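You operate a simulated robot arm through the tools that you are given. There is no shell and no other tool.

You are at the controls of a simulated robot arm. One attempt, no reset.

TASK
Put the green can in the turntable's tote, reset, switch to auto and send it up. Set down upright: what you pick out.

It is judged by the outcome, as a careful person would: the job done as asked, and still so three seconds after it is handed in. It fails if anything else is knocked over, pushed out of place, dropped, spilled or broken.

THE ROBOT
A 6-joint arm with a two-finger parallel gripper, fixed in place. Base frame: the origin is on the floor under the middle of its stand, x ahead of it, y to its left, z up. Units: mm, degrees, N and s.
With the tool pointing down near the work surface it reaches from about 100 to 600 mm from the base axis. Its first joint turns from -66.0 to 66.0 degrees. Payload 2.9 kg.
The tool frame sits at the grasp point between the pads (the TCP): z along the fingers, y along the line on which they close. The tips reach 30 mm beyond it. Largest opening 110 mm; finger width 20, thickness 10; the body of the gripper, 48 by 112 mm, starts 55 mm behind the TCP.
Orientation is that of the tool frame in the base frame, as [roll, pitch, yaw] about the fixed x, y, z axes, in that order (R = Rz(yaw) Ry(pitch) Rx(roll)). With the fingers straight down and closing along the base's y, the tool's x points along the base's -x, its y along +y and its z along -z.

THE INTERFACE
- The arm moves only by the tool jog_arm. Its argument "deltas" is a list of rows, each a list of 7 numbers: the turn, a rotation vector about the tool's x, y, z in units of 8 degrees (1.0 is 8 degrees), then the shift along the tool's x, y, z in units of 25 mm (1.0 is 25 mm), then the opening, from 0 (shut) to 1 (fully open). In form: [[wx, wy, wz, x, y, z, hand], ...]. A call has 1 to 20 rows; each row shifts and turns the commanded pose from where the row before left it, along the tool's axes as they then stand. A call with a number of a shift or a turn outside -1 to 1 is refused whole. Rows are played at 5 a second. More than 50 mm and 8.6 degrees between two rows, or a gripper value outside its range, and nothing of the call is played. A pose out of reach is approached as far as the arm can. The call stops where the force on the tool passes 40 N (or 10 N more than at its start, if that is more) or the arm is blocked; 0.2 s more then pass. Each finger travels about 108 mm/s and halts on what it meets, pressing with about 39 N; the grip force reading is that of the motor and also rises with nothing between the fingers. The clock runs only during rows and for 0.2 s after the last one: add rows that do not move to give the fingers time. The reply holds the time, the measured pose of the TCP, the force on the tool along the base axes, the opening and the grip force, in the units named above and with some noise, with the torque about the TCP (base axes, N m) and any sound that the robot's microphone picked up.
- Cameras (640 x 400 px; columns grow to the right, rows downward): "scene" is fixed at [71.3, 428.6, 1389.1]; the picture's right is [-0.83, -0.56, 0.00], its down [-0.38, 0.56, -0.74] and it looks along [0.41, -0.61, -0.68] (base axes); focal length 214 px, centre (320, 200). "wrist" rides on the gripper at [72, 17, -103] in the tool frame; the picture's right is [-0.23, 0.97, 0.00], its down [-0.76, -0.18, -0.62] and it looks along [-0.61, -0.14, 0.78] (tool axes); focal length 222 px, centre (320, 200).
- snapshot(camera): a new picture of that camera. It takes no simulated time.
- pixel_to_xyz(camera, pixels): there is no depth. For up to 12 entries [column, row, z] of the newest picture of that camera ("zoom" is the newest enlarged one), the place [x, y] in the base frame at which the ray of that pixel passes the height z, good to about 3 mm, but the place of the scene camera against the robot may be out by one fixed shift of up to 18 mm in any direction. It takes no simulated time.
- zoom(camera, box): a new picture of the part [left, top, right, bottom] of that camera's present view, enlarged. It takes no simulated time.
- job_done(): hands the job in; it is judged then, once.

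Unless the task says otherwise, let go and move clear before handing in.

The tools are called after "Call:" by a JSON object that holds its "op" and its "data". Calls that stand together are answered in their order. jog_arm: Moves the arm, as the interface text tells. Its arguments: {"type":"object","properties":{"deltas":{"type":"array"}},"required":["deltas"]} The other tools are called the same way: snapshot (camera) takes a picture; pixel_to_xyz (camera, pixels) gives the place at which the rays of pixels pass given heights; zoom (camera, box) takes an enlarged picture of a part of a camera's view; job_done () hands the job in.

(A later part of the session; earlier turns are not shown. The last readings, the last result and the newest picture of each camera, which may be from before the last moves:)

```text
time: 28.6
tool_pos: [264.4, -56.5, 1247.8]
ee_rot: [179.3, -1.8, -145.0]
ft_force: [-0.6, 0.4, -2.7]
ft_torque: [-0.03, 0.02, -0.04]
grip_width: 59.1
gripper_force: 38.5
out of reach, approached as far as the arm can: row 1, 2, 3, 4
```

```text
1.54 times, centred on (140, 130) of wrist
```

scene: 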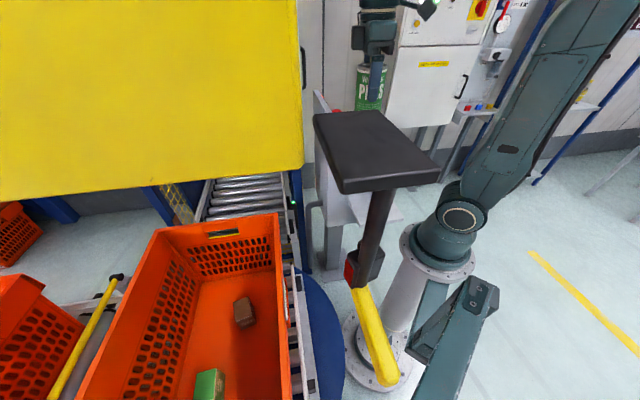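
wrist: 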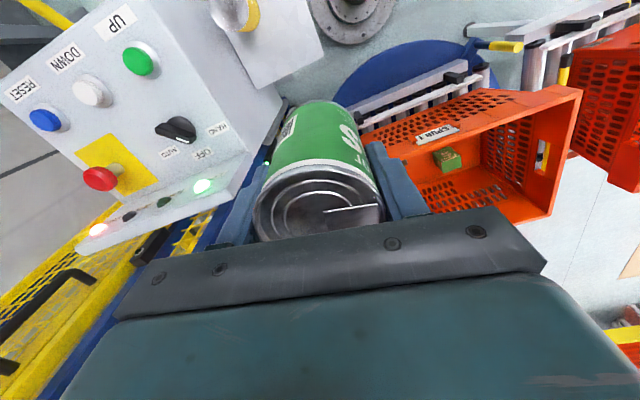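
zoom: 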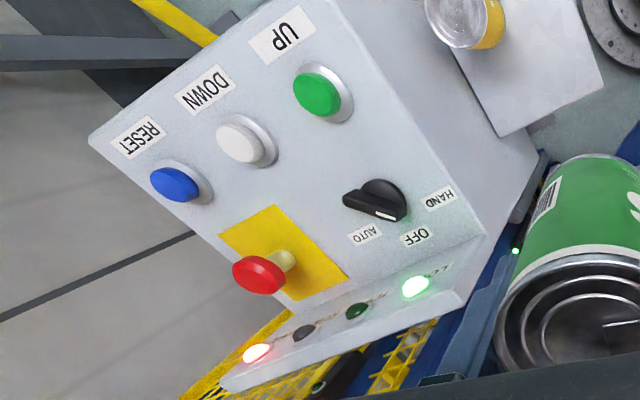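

The zooms confirm the yellow panel with its handle is the lift front, well behind the arm, so the blocking part must be the small swing assembly near the robot. I'll return at the earlier height to just short of where it blocked, straighten the tool, and zoom the scene view to see which part comes close.

Call:
{"op": "jog_arm", "data": {"deltas": [[0.089, -0.226, 0, -0.41, 0.07, 0.83, 0.4], [0, 0, 0, -0.41, 0.07, 0.83, 0.4], [0, 0, 0, -0.41, 0.07, 0.83, 0.4], [0, 0, 0, -0.41, 0.07, 0.83, 0.4], [0, 0, 0, -0.41, 0.07, 0.83, 0.4], [0, 0, 0, -0.41, 0.07, 0.83, 0.4], [0, 0, 0, -0.41, 0.07, 0.83, 0.4], [0, 0, 0, -0.41, 0.07, 0.83, 0.4], [0, 0, 0, -0.41, 0.07, 0.83, 0.4], [0, 0, 0, -0.41, 0.07, 0.83, 0.4], [0, 0, 0, 0, 0, 0, 0.4]]}}

Call:
{"op": "zoom", "data": {"camera": "scene", "box": [260, 0, 580, 200]}}

Call:
{"op": "snapshot", "data": {"camera": "scene"}}

Call:
{"op": "snapshot", "data": {"camera": "wrist"}}

```text
time: 31.0
tool_pos: [335.3, 2.5, 1052.1]
ee_rot: [179.9, 0.1, -145.2]
ft_force: [0.5, -0.8, -2.7]
ft_torque: [0.02, 0.0, -0.01]
grip_width: 59.5
gripper_force: 39.1
out of reach, approached as far as the arm can: row 1, 2
```

```text
2.00 times, centred on (420, 100) of scene
```

zoom: 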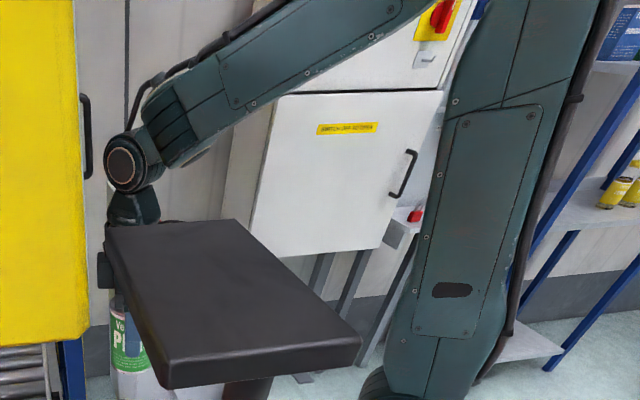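

```text
taken
```

scene: 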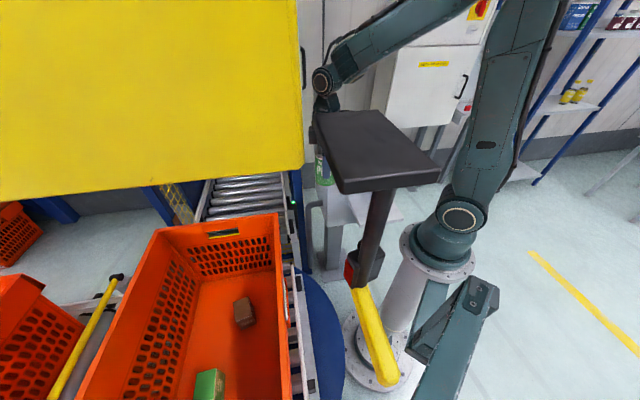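

```text
taken
```

wrist: 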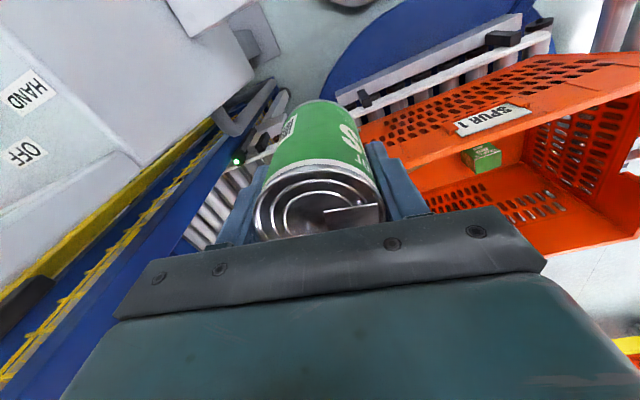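

The scene now shows the wrist joint at (322,80) clearly in front of the lift panel and the hand just behind the plate's left corner (313,117). I'll creep toward the earlier blocking point in small steps and watch the scene at each one.

Call:
{"op": "jog_arm", "data": {"deltas": [[0, 0, 0, -0.7, 0.2, 0, 0.4], [0, 0, 0, -0.7, 0.2, 0, 0.4], [0, 0, 0, 0, 0, 0, 0.4]]}}

Call:
{"op": "snapshot", "data": {"camera": "scene"}}

Call:
{"op": "zoom", "data": {"camera": "scene", "box": [240, 0, 480, 200]}}

```text
time: 31.8
tool_pos: [359.0, 32.7, 1052.0]
ee_rot: [-180.0, 0.0, -145.1]
ft_force: [0.3, -0.1, -3.4]
ft_torque: [0.0, 0.04, 0.01]
grip_width: 59.2
gripper_force: 39.1
```

```text
taken
```

scene: 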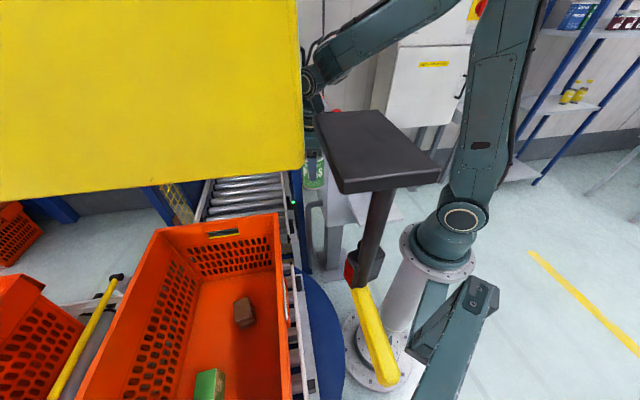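

```text
2.00 times, centred on (360, 100) of scene
```

zoom: 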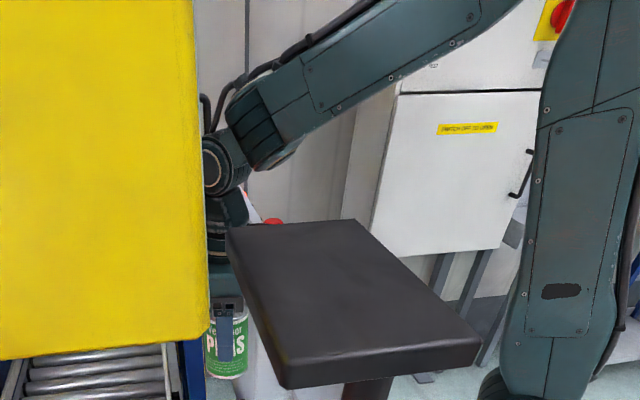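

The zoom settles it: the yellow panel's edge cuts across the wrist cap at (302,82), so the panel is nearer to the camera than the wrist and hangs in the high swing path. I'll go under it instead, with the tool tilted outward so the wrist stays low. First I'll back off and start turning the tool so its camera faces outward.

Call:
{"op": "jog_arm", "data": {"deltas": [[0, 0, 0, 0.73, -0.2, -0.1, 0.4], [0, 0, 0, 0.73, -0.2, -0.1, 0.4], [0, 0, 0, 0.73, -0.2, -0.1, 0.4], [0, 0, 0, 0.73, -0.2, -0.1, 0.4], [0, 0, 1, 0, 0, 0, 0.4], [0, 0, 1, 0, 0, 0, 0.4], [0, 0, 1, 0, 0, 0, 0.4], [0, 0, 1, 0, 0, 0, 0.4], [0, 0, 1, 0, 0, 0, 0.4], [0, 0, 1, 0, 0, 0, 0.4], [0, 0, 1, 0, 0, 0, 0.4], [0, 0, 1, 0, 0, 0, 0.4], [0, 0, 1, 0, 0, 0, 0.4], [0, 0, 1, 0, 0, 0, 0.4], [0, 0, 1, 0, 0, 0, 0.4], [0, 0, 1, 0, 0, 0, 0.4], [0, 0, 0, 0, 0, 0, 0.4]]}}

Call:
{"op": "snapshot", "data": {"camera": "wrist"}}

```text
time: 35.4
tool_pos: [310.8, -28.0, 1063.5]
ee_rot: [-179.9, 0.1, 118.7]
ft_force: [-0.8, 0.6, -3.5]
ft_torque: [-0.02, 0.0, 0.0]
grip_width: 59.3
gripper_force: 39.1
```

```text
taken
```

wrist: 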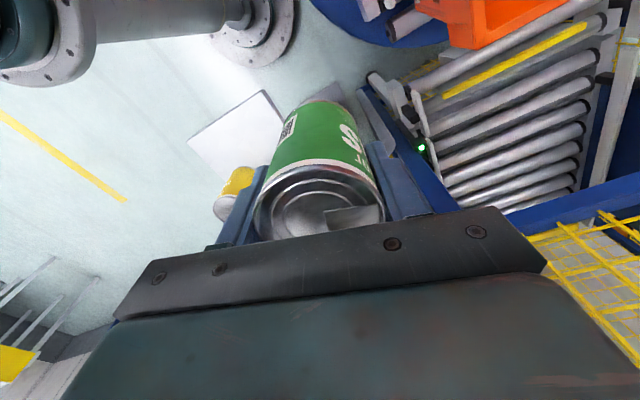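

Yaw is 118.7 with the can steady and the gold can untouched at (235,190). I'll continue turning to about yaw 10.

Call:
{"op": "jog_arm", "data": {"deltas": [[0, 0, 1, 0, 0, 0, 0.4], [0, 0, 1, 0, 0, 0, 0.4], [0, 0, 1, 0, 0, 0, 0.4], [0, 0, 1, 0, 0, 0, 0.4], [0, 0, 1, 0, 0, 0, 0.4], [0, 0, 1, 0, 0, 0, 0.4], [0, 0, 1, 0, 0, 0, 0.4], [0, 0, 1, 0, 0, 0, 0.4], [0, 0, 1, 0, 0, 0, 0.4], [0, 0, 1, 0, 0, 0, 0.4], [0, 0, 1, 0, 0, 0, 0.4], [0, 0, 1, 0, 0, 0, 0.4], [0, 0, 1, 0, 0, 0, 0.4], [0, 0, 0, 0, 0, 0, 0.4]]}}

Call:
{"op": "snapshot", "data": {"camera": "wrist"}}

Call:
{"op": "snapshot", "data": {"camera": "scene"}}

```text
time: 38.4
tool_pos: [311.0, -25.8, 1063.0]
ee_rot: [180.0, 0.0, 14.9]
ft_force: [-0.4, 0.4, -3.9]
ft_torque: [0.0, 0.0, -0.01]
grip_width: 59.2
gripper_force: 39.4
```

```text
taken
```

wrist: 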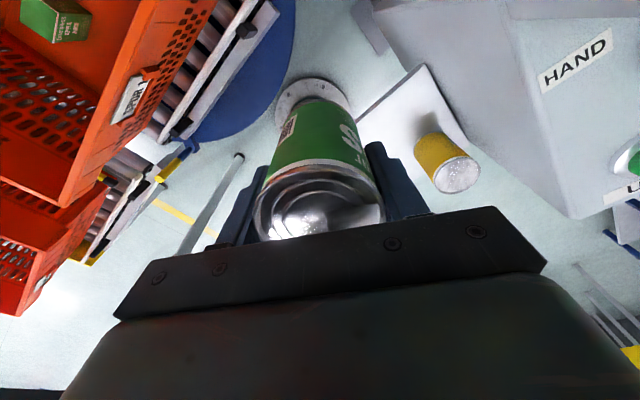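

```text
taken
```

scene: 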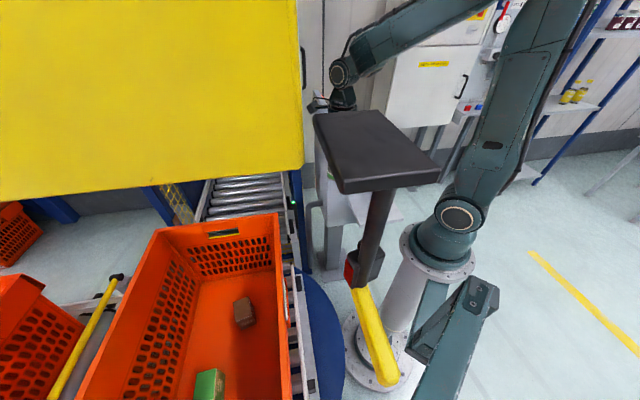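

The tool is now at yaw 15, and in the wrist view the green can is held with the gold can behind it at (445,165). I'll tilt the tool outward in steps while easing outward, keeping the wrist back and low.

Call:
{"op": "jog_arm", "data": {"deltas": [[0, 0.94, 0, 0.4, 0, 0.03, 0.4], [0, 0.94, 0, 0.39, 0, 0.08, 0.4], [0, 0.94, 0, 0.38, 0, 0.13, 0.4], [0, 0.94, 0, 0.36, 0, 0.18, 0.4], [0, 0, 0, 0, 0, 0, 0.4]]}}

Call:
{"op": "snapshot", "data": {"camera": "wrist"}}

Call:
{"op": "snapshot", "data": {"camera": "scene"}}

```text
time: 39.6
tool_pos: [348.2, -17.9, 1060.7]
ee_rot: [-180.0, -30.2, 15.0]
ft_force: [0.0, 0.8, -3.6]
ft_torque: [-0.02, 0.03, 0.02]
grip_width: 59.4
gripper_force: 39.3
```

```text
taken
```

wrist: 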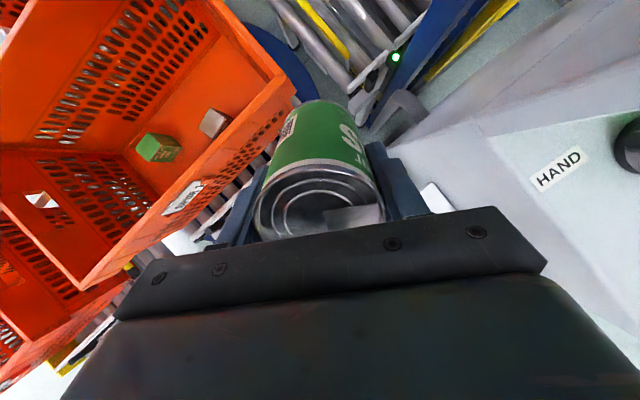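

```text
taken
```

scene: 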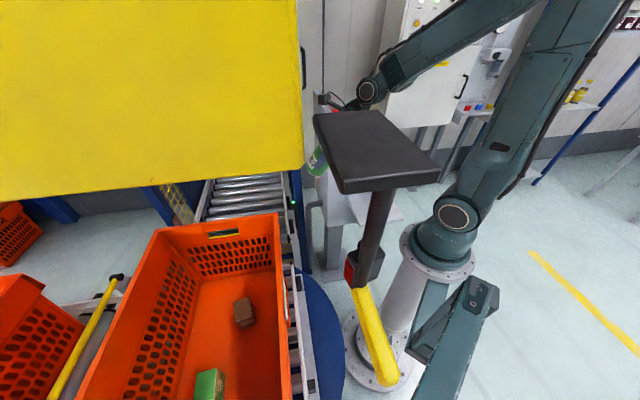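

The tilt works: the scene shows the wrist at (368,90), well clear of the yellow panel. The wrist view looks almost straight down into the tote, with the brown box at (215,122) and the green box at (158,148). I'll zoom to fix the tote's rim and contents.

Call:
{"op": "zoom", "data": {"camera": "wrist", "box": [0, 0, 320, 240]}}

Call:
{"op": "pixel_to_xyz", "data": {"camera": "wrist", "pixels": [[283, 80, 843], [225, 0, 843], [80, 288, 843], [215, 122, 600], [158, 148, 600], [294, 97, 560], [270, 90, 843]]}}

```text
1.67 times, centred on (160, 120) of wrist
```

zoom: 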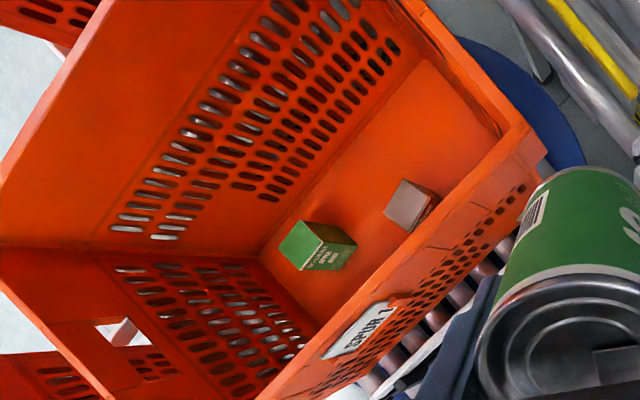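

```text
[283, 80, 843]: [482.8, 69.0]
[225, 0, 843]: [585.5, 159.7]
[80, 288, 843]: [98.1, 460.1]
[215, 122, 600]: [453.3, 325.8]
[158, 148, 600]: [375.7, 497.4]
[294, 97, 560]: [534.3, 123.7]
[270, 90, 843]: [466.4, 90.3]
```

The measurements agree: the tote's near rim corner is at about (483,69,843), the brown box near (453,326) and the green box near (376,497), leaving the near end of the tote free. I'll keep tilting to about 60° while easing out and down to z≈945, staying at low azimuth well clear of the panel.

Call:
{"op": "jog_arm", "data": {"deltas": [[0, 0.94, 0, 0.02, 0, 0.71, 0.4], [0, 0.94, 0, -0.07, 0, 0.71, 0.4], [0, 0.94, 0, -0.17, 0, 0.69, 0.4], [0, 0.94, 0, -0.25, 0, 0.67, 0.4], [0, 0, 0, -0.3, 0, 0.65, 0.4], [0, 0, 0, -0.3, 0, 0.65, 0.4], [0, 0, 0, -0.3, 0, 0.65, 0.4], [0, 0, 0, -0.3, 0, 0.65, 0.4], [0, 0, 0, 0, 0, 0, 0.4]]}}

Call:
{"op": "snapshot", "data": {"camera": "wrist"}}

Call:
{"op": "snapshot", "data": {"camera": "scene"}}

```text
time: 41.6
tool_pos: [456.6, -4.8, 948.4]
ee_rot: [179.9, -60.2, 15.0]
ft_force: [-0.4, -0.2, -4.3]
ft_torque: [0.0, 0.11, 0.0]
grip_width: 59.3
gripper_force: 38.7
out of reach, approached as far as the arm can: row 3, 4
```

```text
taken
```

wrist: 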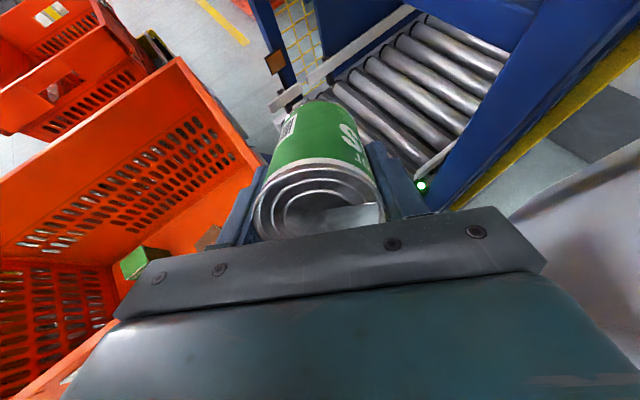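

```text
taken
```

scene: 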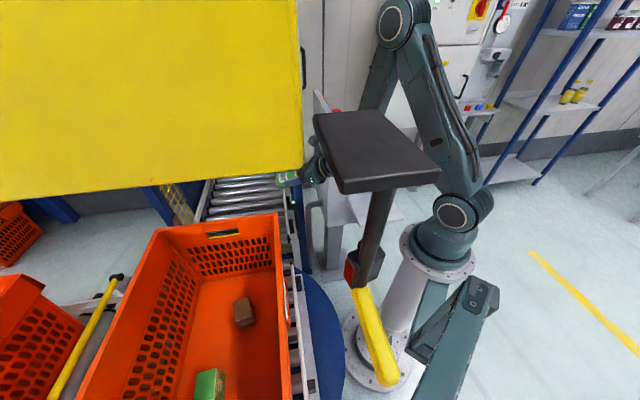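

The arm is tilted at 60° and clear, but it is now folded with the elbow forward at (395,25). Swinging in this shape could still bring the forearm near the panel, whose back side I can't see from the scene camera. I'll back off and point the upright wrist camera toward it.

Call:
{"op": "jog_arm", "data": {"deltas": [[0, 0, 0, 0.51, 0.08, -0.85, 0.4], [0, 0, 0, 0.51, 0.08, -0.85, 0.4], [0, 0, 0, 0.51, 0.08, -0.85, 0.4], [0, 0, 0, 0.51, 0.08, -0.85, 0.4], [0, 0, 0, 0.51, 0.08, -0.85, 0.4], [0, 0, 0, 0.51, 0.08, -0.85, 0.4], [0, 0, 0, 0.51, 0.08, -0.85, 0.4], [0.76, 0, -0.44, 0, 0, 0, 0.4], [0.76, 0, -0.44, 0, 0, 0, 0.4], [0.76, 0, -0.44, 0, 0, 0, 0.4], [0, 0, 0, 0, 0, 0, 0.4]]}}

Call:
{"op": "snapshot", "data": {"camera": "wrist"}}

Call:
{"op": "snapshot", "data": {"camera": "scene"}}

```text
time: 44.0
tool_pos: [377.3, -40.2, 1100.4]
ee_rot: [179.8, -60.1, 36.3]
ft_force: [-0.8, -1.7, -2.7]
ft_torque: [-0.05, 0.04, 0.0]
grip_width: 59.7
gripper_force: 39.2
```

```text
taken
```

wrist: 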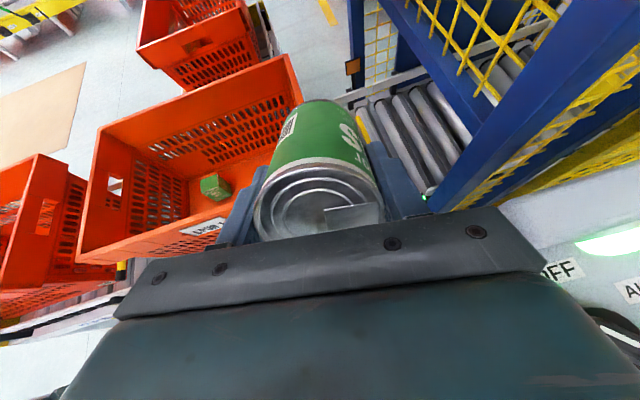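

```text
taken
```

scene: 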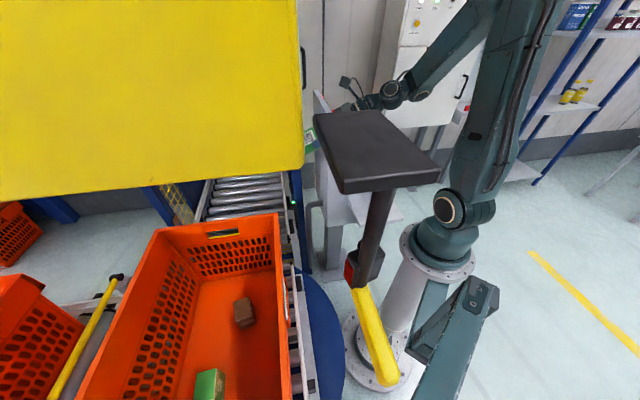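

The orientation follows as commanded (yaw 36, tilt 60) and everything looks clear. I'll turn further toward +y and tilt up to bring the panel's back into the upper part of the view.

Call:
{"op": "jog_arm", "data": {"deltas": [[0.76, 0, -0.44, 0, 0, 0, 0.4], [0.76, 0, -0.44, 0, 0, 0, 0.4], [0.76, 0, -0.44, 0, 0, 0, 0.4], [0, 0.94, 0, 0, 0, 0, 0.4], [0, 0.94, 0, 0, 0, 0, 0.4], [0, 0.94, 0, 0, 0, 0, 0.4], [0, 0.6, 0, 0, 0, 0, 0.4], [0, 0, 0, 0, 0, 0, 0.4]]}}

Call:
{"op": "snapshot", "data": {"camera": "wrist"}}

Call:
{"op": "snapshot", "data": {"camera": "scene"}}

```text
time: 45.8
tool_pos: [379.2, -30.3, 1094.5]
ee_rot: [178.9, -78.5, 57.9]
ft_force: [1.4, 0.0, -3.2]
ft_torque: [-0.08, 0.0, 0.0]
grip_width: 59.4
gripper_force: 39.0
out of reach, approached as far as the arm can: row 6, 7
```

```text
taken
```

wrist: 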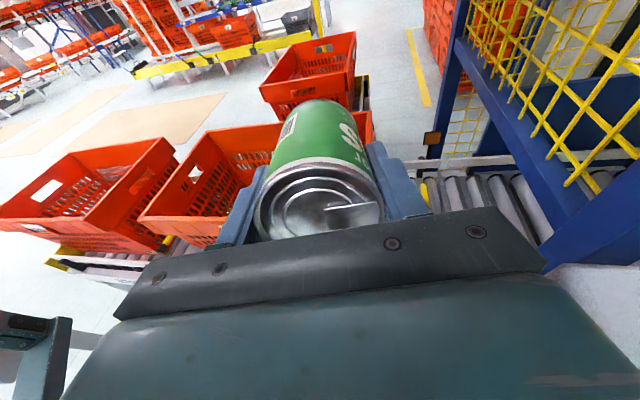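

```text
taken
```

scene: 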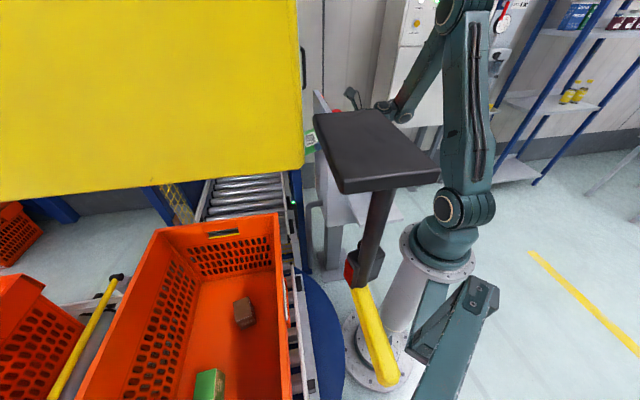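

This upright view shows the turntable tote at (215,170), the lift frame on the right and the teal beam end at (40,340), but no yellow panel below the top edge. So the panel is higher or nearer the scene camera than I assumed. I'll raise the camera with this orientation to look at that higher space.

Call:
{"op": "jog_arm", "data": {"deltas": [[0, 0, 0, 0.85, 0, -0.17, 0.4], [0, 0, 0, 0.85, 0, -0.17, 0.4], [0, 0, 0, 0.85, 0, -0.17, 0.4], [0, 0, 0, 0.85, 0, -0.17, 0.4], [0, 0, 0, 0.85, 0, -0.17, 0.4], [0, 0, 0, 0.85, 0, -0.17, 0.4], [0, 0, 0, 0, 0, 0, 0.4]]}}

Call:
{"op": "snapshot", "data": {"camera": "wrist"}}

Call:
{"op": "snapshot", "data": {"camera": "scene"}}

```text
time: 47.4
tool_pos: [402.3, 19.9, 1194.5]
ee_rot: [178.7, -78.1, 57.9]
ft_force: [-0.4, -0.3, -3.4]
ft_torque: [-0.07, 0.04, -0.03]
grip_width: 59.5
gripper_force: 39.3
out of reach, approached as far as the arm can: row 1, 2, 3, 4, 5, 6
```

```text
taken
```

wrist: 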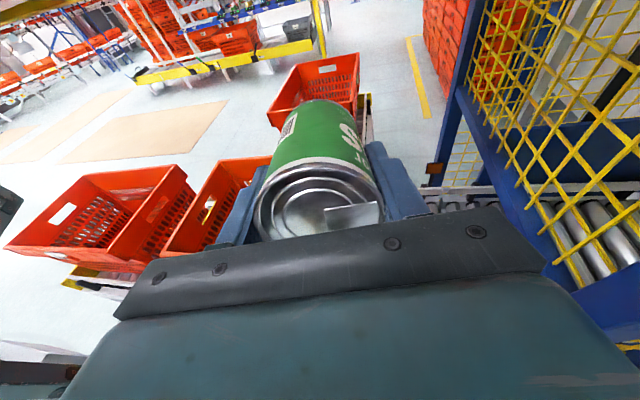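

```text
taken
```

scene: 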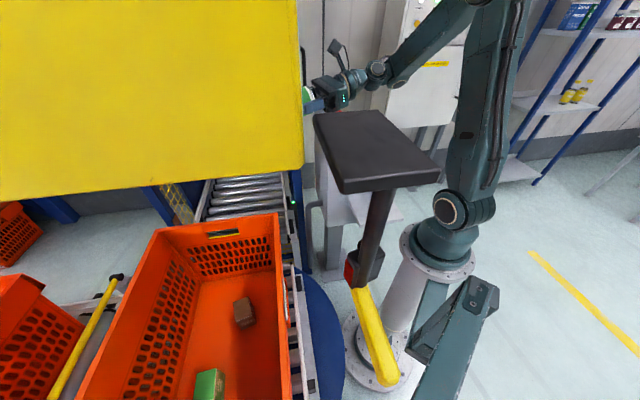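

At this height a small black object shows at the left edge (5,205), which is the clamp area, but still no yellow panel, so the panel must be close to the scene camera. Whatever touched the wrist must then be above the view, at z>1290. I'll back off slightly and roll the tool 90° so the camera's long axis is vertical and I can see that space.

Call:
{"op": "jog_arm", "data": {"deltas": [[0, 0, 0, 0, 0, -0.8, 0.4], [0, 0, 0, 0, 0, -0.8, 0.4], [0, 0, 0, 0, 0, -0.8, 0.4], [0, 0, -1, 0, 0, 0, 0.4], [0, 0, -1, 0, 0, 0, 0.4], [0, 0, -1, 0, 0, 0, 0.4], [0, 0, -1, 0, 0, 0, 0.4], [0, 0, -1, 0, 0, 0, 0.4], [0, 0, -1, 0, 0, 0, 0.4], [0, 0, -1, 0, 0, 0, 0.4], [0, 0, -1, 0, 0, 0, 0.4], [0, 0, -1, 0, 0, 0, 0.4], [0, 0, -1, 0, 0, 0, 0.4], [0, 0, -1, 0, 0, 0, 0.4], [0, 0, 0, 0, 0, 0, 0.4]]}}

Call:
{"op": "snapshot", "data": {"camera": "wrist"}}

Call:
{"op": "snapshot", "data": {"camera": "scene"}}

```text
time: 50.6
tool_pos: [400.5, 18.0, 1190.7]
ee_rot: [101.6, -1.6, 146.3]
ft_force: [0.0, 0.4, -3.8]
ft_torque: [-0.06, 0.05, -0.02]
grip_width: 59.3
gripper_force: 39.4
out of reach, approached as far as the arm can: row 1, 2, 3
```

```text
taken
```

wrist: 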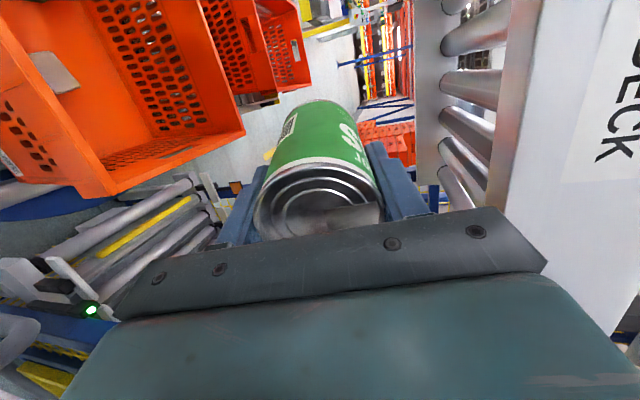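

```text
taken
```

scene: 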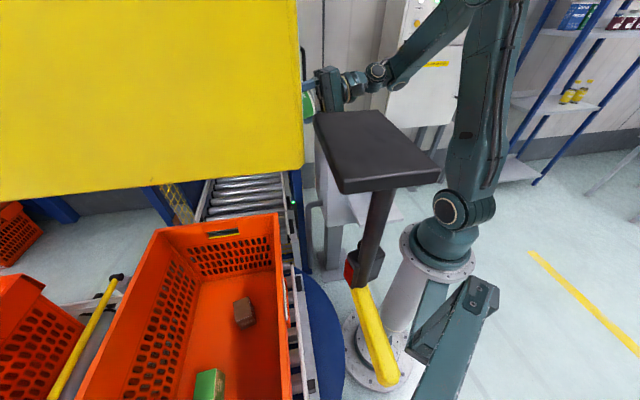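

Rolled view (image right is world up) reveals an overhead deck: rollers at (470,80) and a white board marked "…DECK" at (600,100), above the tote and lift mouth. That is what the wrist touched. I'll zoom in to find its lower edge.

Call:
{"op": "zoom", "data": {"camera": "wrist", "box": [380, 0, 640, 260]}}

Call:
{"op": "zoom", "data": {"camera": "wrist", "box": [160, 0, 420, 150]}}

Call:
{"op": "pixel_to_xyz", "data": {"camera": "wrist", "pixels": [[520, 100, 1350], [520, 100, 1400], [440, 30, 1350], [440, 30, 1400], [600, 300, 1350], [600, 300, 1400]]}}

```text
1.54 times, centred on (510, 130) of wrist
```

zoom: 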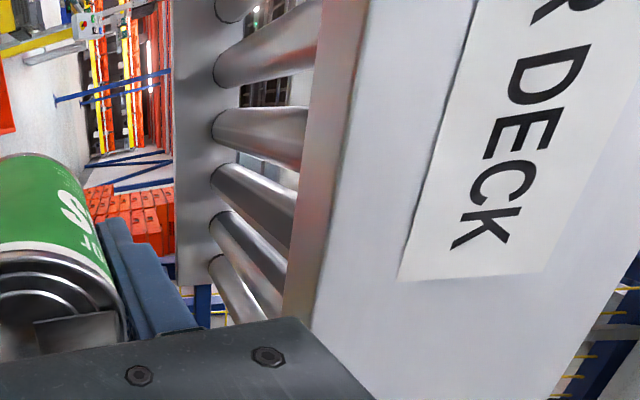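

```text
2.46 times, centred on (290, 75) of wrist
```

zoom: 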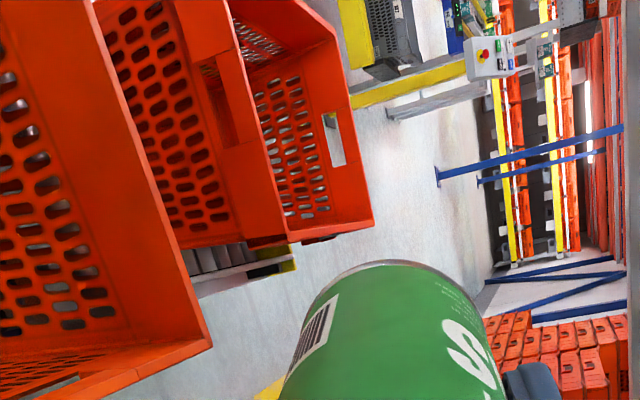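

```text
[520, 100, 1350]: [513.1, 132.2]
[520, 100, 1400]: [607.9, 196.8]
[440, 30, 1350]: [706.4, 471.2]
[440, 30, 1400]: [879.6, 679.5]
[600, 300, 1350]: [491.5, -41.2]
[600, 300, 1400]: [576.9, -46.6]
```

This explains everything. The near rail of an "UPPER DECK" conveyor runs overhead along x+y≈481, and combining this view with the yellow panel's corner puts its underside at about z=1300. The yellow panel is the deck's end cover. My plan is to pass under the deck with the tool horizontal so both wrist and elbow stay low, then lower and straighten inside the tote; first I'll undo the roll and turn the tool back toward az 8.

Call:
{"op": "jog_arm", "data": {"deltas": [[0, 0, 1, 0, 0, 0, 0.4], [0, 0, 1, 0, 0, 0, 0.4], [0, 0, 1, 0, 0, 0, 0.4], [0, 0, 1, 0, 0, 0, 0.4], [0, 0, 1, 0, 0, 0, 0.4], [0, 0, 1, 0, 0, 0, 0.4], [0, 0, 1, 0, 0, 0, 0.4], [0, 0, 1, 0, 0, 0, 0.4], [0, 0, 1, 0, 0, 0, 0.4], [0, 0, 1, 0, 0, 0, 0.4], [0, 0, 1, 0, 0, 0, 0.4], [-0.87, 0, 0.185, 0.04, 0.28, 0.2, 0.4], [-0.87, 0, 0.185, 0.05, 0.25, 0.23, 0.4], [-0.87, 0, 0.185, 0.05, 0.22, 0.26, 0.4], [-0.87, 0, 0.185, 0.06, 0.19, 0.28, 0.4], [0, 0, 0, 0, 0, 0, 0.4]]}}

Call:
{"op": "snapshot", "data": {"camera": "wrist"}}

Call:
{"op": "snapshot", "data": {"camera": "scene"}}

```text
time: 54.0
tool_pos: [435.2, 17.2, 1192.1]
ee_rot: [-179.7, -78.4, 28.0]
ft_force: [-1.1, -0.2, -3.1]
ft_torque: [0.0, 0.05, 0.05]
grip_width: 59.6
gripper_force: 38.9
```

```text
taken
```

wrist: 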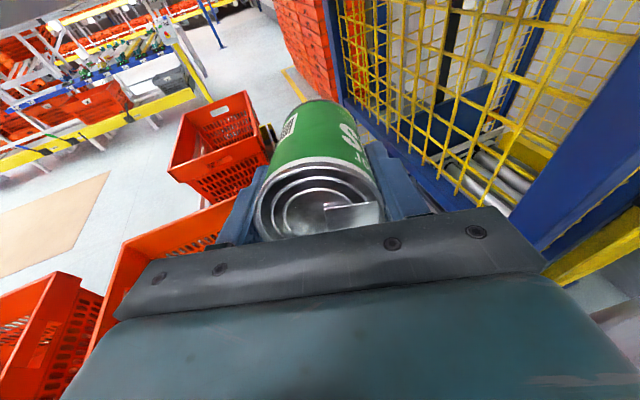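

```text
taken
```

scene: 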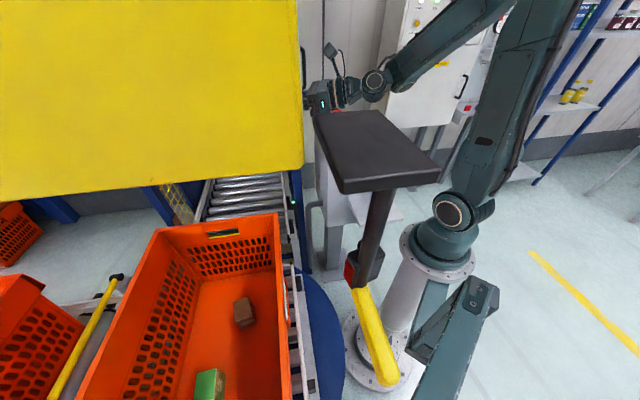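

The tool is level at yaw 28 and nothing has moved in the scene. I'll finish turning to about yaw 10 while extending slightly, then lower to z≈905 on the robot side of the deck.

Call:
{"op": "jog_arm", "data": {"deltas": [[-0.72, 0, 0.15, 0.17, 0.39, 0.83, 0.4], [-0.72, 0, 0.15, 0.18, 0.3, 0.86, 0.4], [-0.72, 0, 0.15, 0.18, 0.21, 0.89, 0.4], [0, 0, 0, -0.94, 0, 0.19, 0.4], [0, 0, 0, -0.94, 0, 0.19, 0.4], [0, 0, 0, -0.94, 0, 0.19, 0.4], [0, 0, 0, -0.94, 0, 0.19, 0.4], [0, 0, 0, -0.94, 0, 0.19, 0.4], [0, 0, 0, -0.94, 0, 0.19, 0.4], [0, 0, 0, 0, 0, 0, 0.4]]}}

Call:
{"op": "snapshot", "data": {"wrist_dummy": "x", "camera": "wrist"}}

Call:
{"op": "snapshot", "data": {"camera": "scene"}}

```text
time: 56.2
tool_pos: [506.5, 24.2, 1048.3]
ee_rot: [-179.5, -78.4, 10.2]
ft_force: [-0.4, -0.1, -2.7]
ft_torque: [-0.01, 0.07, -0.01]
grip_width: 59.4
gripper_force: 39.2
```

```text
taken
```

wrist: 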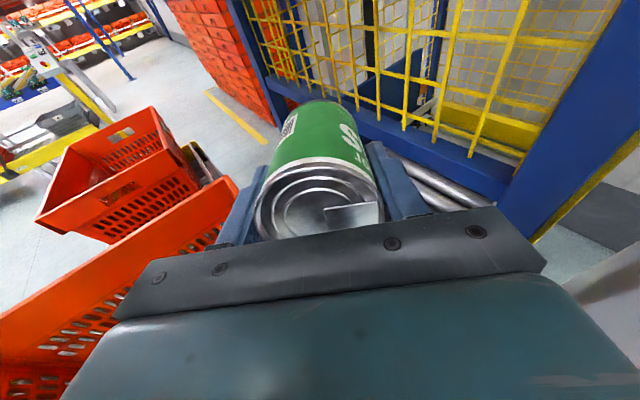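

```text
taken
```

scene: 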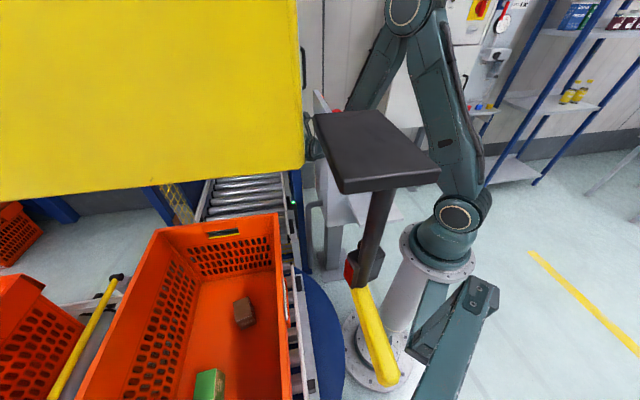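

The reading and my arm model agree (elbow predicted at (405,9), seen at (408,12)), so I can trust the clearance estimates. I'll continue down to z≈905 and level the tool to about 88°.

Call:
{"op": "jog_arm", "data": {"deltas": [[0, 0, 0, -0.94, 0, 0.19, 0.4], [0, 0, 0, -0.94, 0, 0.19, 0.4], [0, 0, 0, -0.94, 0, 0.19, 0.4], [0, 0, 0, -0.94, 0, 0.19, 0.4], [0, 0, 0, -0.94, 0, 0.19, 0.4], [0, 0, 0, -0.9, 0, 0.18, 0.4], [0, 0.6, 0, 0, 0, 0, 0.4], [0, 0.6, 0, 0, 0, 0, 0.4], [0, 0, 0, 0, 0, 0, 0.4]]}}

Call:
{"op": "snapshot", "data": {"camera": "wrist"}}

Call:
{"op": "snapshot", "data": {"camera": "scene"}}

```text
time: 58.2
tool_pos: [572.7, 26.1, 933.2]
ee_rot: [-177.2, -87.8, 7.9]
ft_force: [-0.8, 0.0, -3.1]
ft_torque: [0.01, 0.08, 0.01]
grip_width: 59.4
gripper_force: 39.3
out of reach, approached as far as the arm can: row 5, 6, 7, 8
```

```text
taken
```

wrist: 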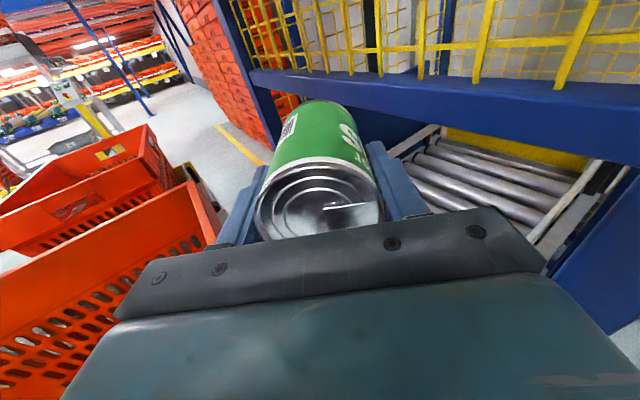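

```text
taken
```

scene: 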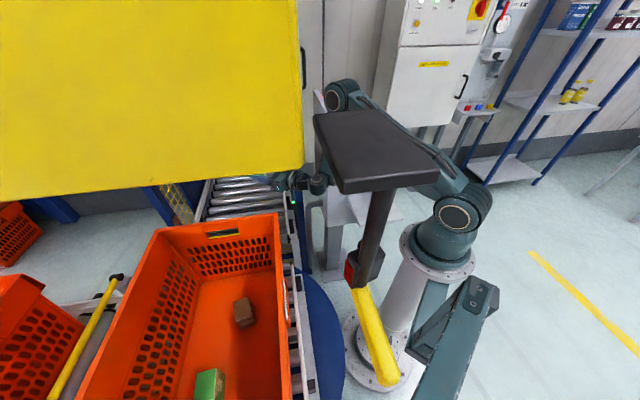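

The tool is level at (573,26,933) and the elbow has come down low, near (345,95) in the scene, which is what I need to pass under the deck. The J5 limit (about 84°) set the reach. Next I'll swing sideways in a first small move toward az 10 and check that the arm tracks.

Call:
{"op": "jog_arm", "data": {"deltas": [[0.07, 0, 0, -0.03, -0.74, 0.14, 0.4], [0.07, 0, 0, -0.03, -0.74, 0.14, 0.4], [0.07, 0, 0, -0.03, -0.74, 0.14, 0.4], [0.07, 0, 0, -0.03, -0.74, 0.14, 0.4], [0, 0, 0, 0, 0, 0, 0.4]]}}

Call:
{"op": "snapshot", "data": {"camera": "wrist"}}

Call:
{"op": "snapshot", "data": {"camera": "scene"}}

```text
time: 59.4
tool_pos: [572.5, 99.0, 930.0]
ee_rot: [-174.3, -88.1, 7.3]
ft_force: [0.3, 1.1, -2.5]
ft_torque: [0.02, 0.05, -0.01]
grip_width: 59.2
gripper_force: 39.0
```

```text
taken
```

wrist: 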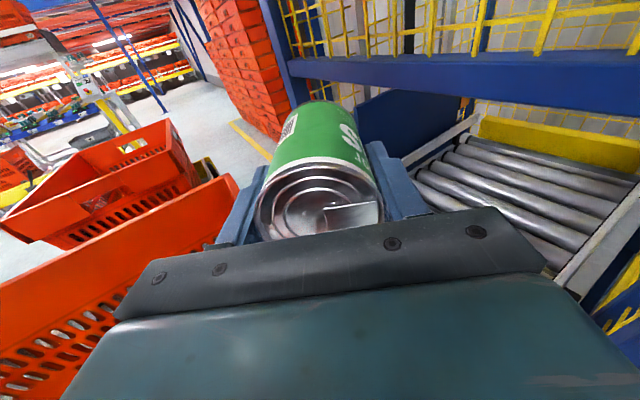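

```text
taken
```

scene: 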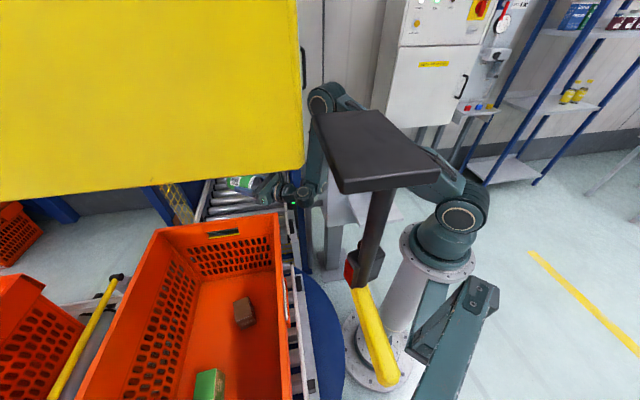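

It tracked exactly, the plate and panel haven't moved, and the can is visible level over the conveyor at (243,183). I'll continue the swing under the deck in two more small moves.

Call:
{"op": "jog_arm", "data": {"deltas": [[0.196, 0, -0.007, -0.09, -0.82, 0.134, 0.4], [0.196, 0, -0.007, -0.09, -0.82, 0.134, 0.4], [0.196, 0, -0.007, -0.09, -0.82, 0.134, 0.4], [0, 0, 0, 0, 0, 0, 0.4]]}}

Call:
{"op": "snapshot", "data": {"camera": "scene"}}

Call:
{"op": "snapshot", "data": {"camera": "wrist"}}

```text
time: 60.4
tool_pos: [568.1, 162.6, 923.3]
ee_rot: [-176.2, -88.1, 13.8]
ft_force: [-0.5, -0.8, -3.0]
ft_torque: [0.0, 0.06, 0.0]
grip_width: 59.3
gripper_force: 39.2
```

```text
taken
```

scene: 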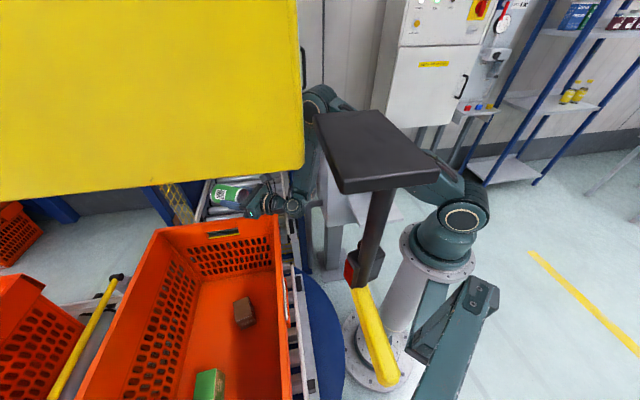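

```text
taken
```

wrist: 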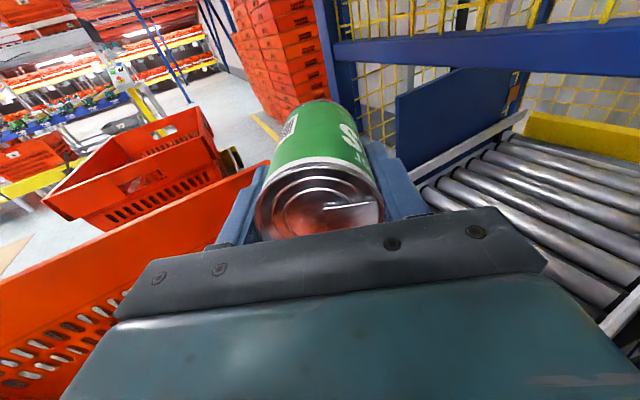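

Still tracking with nothing displaced: panel corner at (303,165) and plate unchanged. I'll make the last part of the swing to about (548,244).

Call:
{"op": "jog_arm", "data": {"deltas": [[0.2, 0, -0.007, -0.08, -0.83, 0.11, 0.4], [0.2, 0, -0.007, -0.08, -0.83, 0.11, 0.4], [0, 0, 0, 0, 0, 0, 0.4]]}}

Call:
{"op": "snapshot", "data": {"camera": "scene"}}

```text
time: 61.2
tool_pos: [557.8, 204.1, 919.4]
ee_rot: [-176.3, -88.1, 17.0]
ft_force: [0.9, 0.2, -3.0]
ft_torque: [-0.02, 0.07, -0.04]
grip_width: 59.1
gripper_force: 39.1
```

```text
taken
```

scene: 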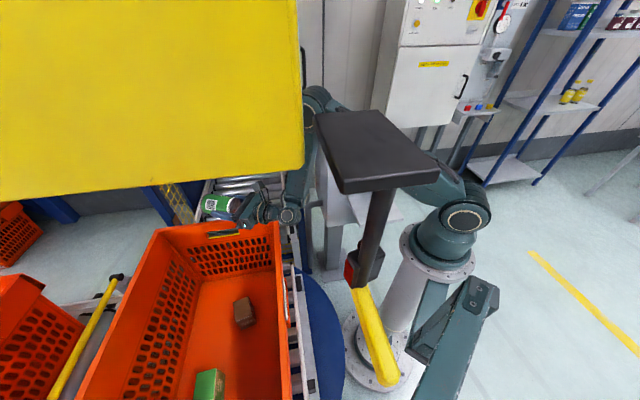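

Call:
{"op": "jog_arm", "data": {"deltas": [[0.2, 0, -0.007, -0.08, -0.83, 0.11, 0.4], [0.2, 0, -0.007, -0.08, -0.83, 0.11, 0.4], [0, 0, 0, 0, 0, 0, 0.4]]}}

Call:
{"op": "snapshot", "data": {"camera": "scene"}}

Call:
{"op": "snapshot", "data": {"camera": "wrist"}}

```text
time: 62.0
tool_pos: [548.5, 243.0, 915.2]
ee_rot: [-176.2, -88.1, 20.3]
ft_force: [-0.2, 0.8, -2.7]
ft_torque: [-0.01, 0.09, 0.02]
grip_width: 59.4
gripper_force: 38.9
```

```text
taken
```

scene: 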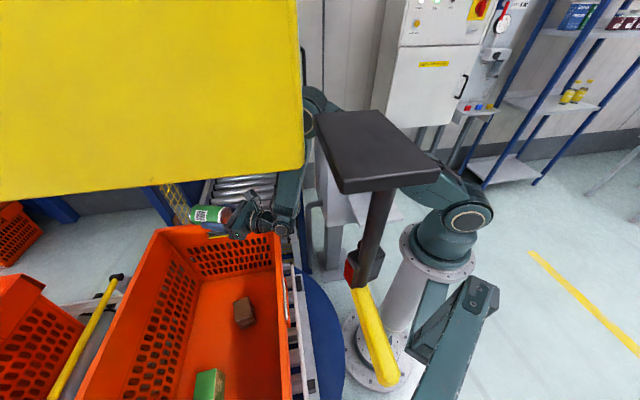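

```text
taken
```

wrist: 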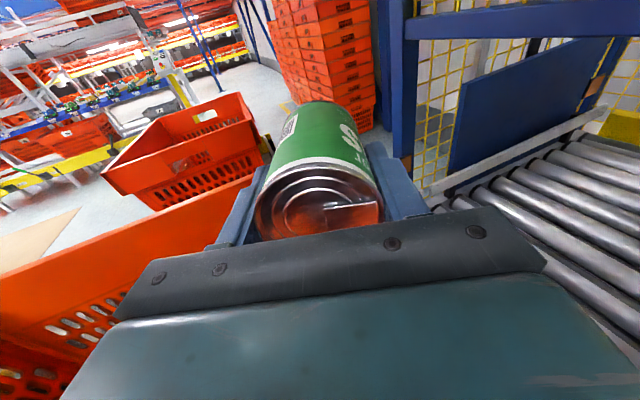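

The can is now over the tote at (548,243,915) with the elbow below the deck and nothing displaced. I'll shift about 20 mm further from the tote's end wall, then lower and straighten the tool in coordinated small steps, checking partway.

Call:
{"op": "jog_arm", "data": {"deltas": [[0.12, 0, 0, 0, -0.8, 0, 0.4], [0, -0.625, 0, -0.81, 0, -0.06, 0.4], [0, -0.625, 0, -0.81, 0, 0.01, 0.4], [0, -0.625, 0, -0.78, 0, 0.035, 0.4], [0, -0.625, 0, -0.77, 0, 0.1, 0.4], [0, 0, 0, 0, 0, 0, 0.4]]}}

Call:
{"op": "snapshot", "data": {"camera": "scene"}}

Call:
{"op": "snapshot", "data": {"camera": "wrist"}}

```text
time: 63.4
tool_pos: [535.1, 236.3, 832.9]
ee_rot: [-179.3, -68.1, 24.9]
ft_force: [-1.3, -0.7, -4.0]
ft_torque: [-0.01, 0.06, 0.01]
grip_width: 59.3
gripper_force: 38.8
out of reach, approached as far as the arm can: row 1, 2, 3, 4, 5
```

```text
taken
```

scene: 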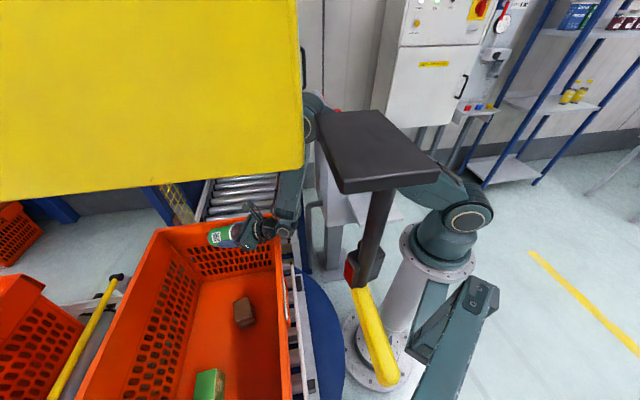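

```text
taken
```

wrist: 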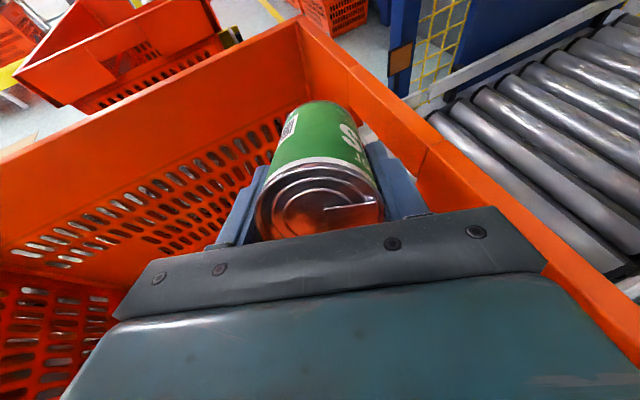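

The tool is at 68° tilt and the can is inside the rim, but the 20 mm sideways shift was refused as out of reach, leaving the right finger closer to the end-wall rim (the band passing (420,150)) than I want. I'll try that shift again now.

Call:
{"op": "jog_arm", "data": {"deltas": [[0, 0, 0, 0, -0.5, 0, 0.4], [0, 0, 0, 0, -0.5, 0, 0.4], [0, 0, 0, 0, 0, 0, 0.4]]}}

Call:
{"op": "snapshot", "data": {"camera": "wrist"}}

Call:
{"op": "snapshot", "data": {"camera": "scene"}}

```text
time: 64.2
tool_pos: [529.2, 234.5, 831.9]
ee_rot: [-179.3, -68.0, 24.9]
ft_force: [-0.5, -0.6, -3.2]
ft_torque: [-0.02, 0.04, 0.0]
grip_width: 59.4
gripper_force: 39.3
out of reach, approached as far as the arm can: row 1, 2
```

```text
taken
```

wrist: 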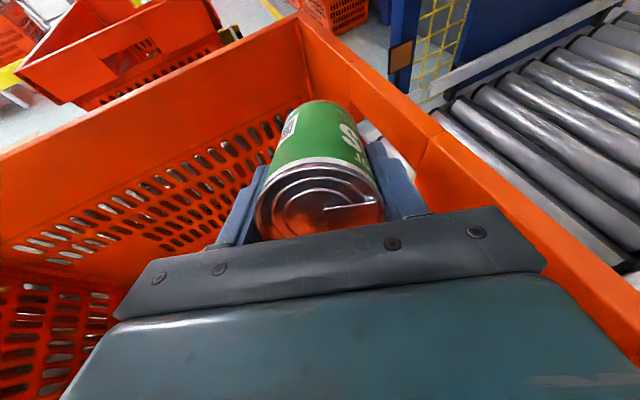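

```text
taken
```

scene: 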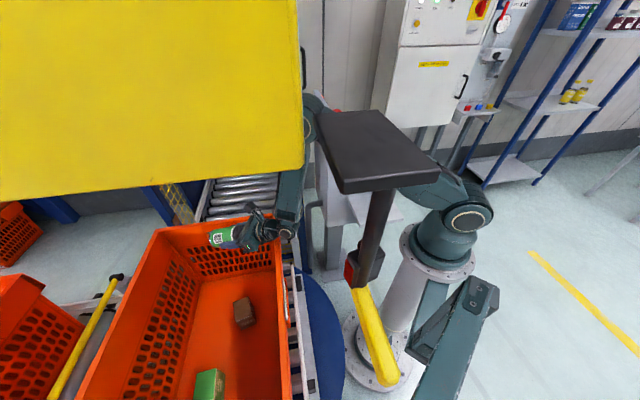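

The shift is blocked because the tool's heading matches the arm's azimuth, and J6 appears to be at its limit there, since every refusal came when the two lined up. I'll turn the heading about 5° outward along with the sideways shift so the joint has room.

Call:
{"op": "jog_arm", "data": {"deltas": [[0.3, 0, -0.12, 0, -0.3, 0, 0.4], [0.3, 0, -0.12, 0, -0.5, 0, 0.4], [0, 0, 0, 0, -0.3, 0, 0.4], [0, 0, 0, 0, 0, 0, 0.4]]}}

Call:
{"op": "snapshot", "data": {"camera": "wrist"}}

Call:
{"op": "snapshot", "data": {"camera": "scene"}}

```text
time: 65.2
tool_pos: [514.2, 259.6, 833.2]
ee_rot: [-179.6, -68.1, 29.7]
ft_force: [0.1, -0.7, -2.9]
ft_torque: [-0.01, 0.08, -0.02]
grip_width: 59.7
gripper_force: 39.7
```

```text
taken
```

wrist: 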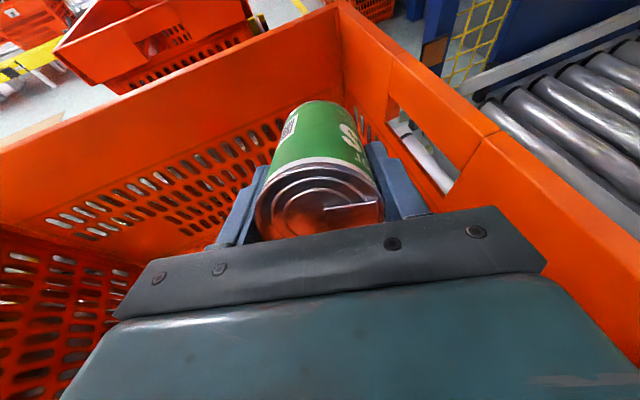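

```text
taken
```

scene: 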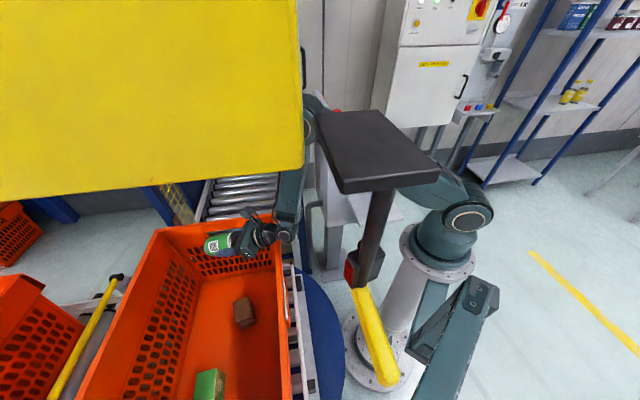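

That worked: TCP (514,260,833), with the can well inside the tote. Passing from tilted to vertical aligns the tool with the forearm, so to keep that smooth I'll turn the heading to about 48°, square with the tote, before straightening further.

Call:
{"op": "jog_arm", "data": {"deltas": [[0.69, 0, -0.28, 0, 0.2, 0, 0.4], [0.69, 0, -0.28, 0, 0.2, 0, 0.4], [0.69, 0, -0.28, 0, 0.2, 0, 0.4], [0, 0, 0, 0, 0, 0, 0.4]]}}

Call:
{"op": "snapshot", "data": {"camera": "wrist"}}

Call:
{"op": "snapshot", "data": {"camera": "scene"}}

```text
time: 66.2
tool_pos: [523.8, 247.3, 834.0]
ee_rot: [-179.8, -68.1, 47.9]
ft_force: [0.1, 1.0, -3.0]
ft_torque: [-0.07, 0.05, 0.01]
grip_width: 59.4
gripper_force: 38.7
```

```text
taken
```

wrist: 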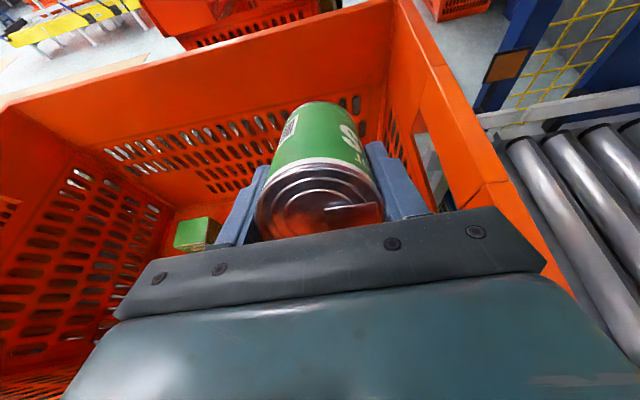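

```text
taken
```

scene: 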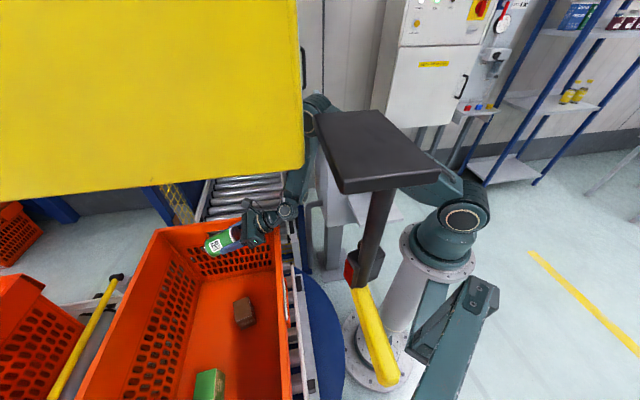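

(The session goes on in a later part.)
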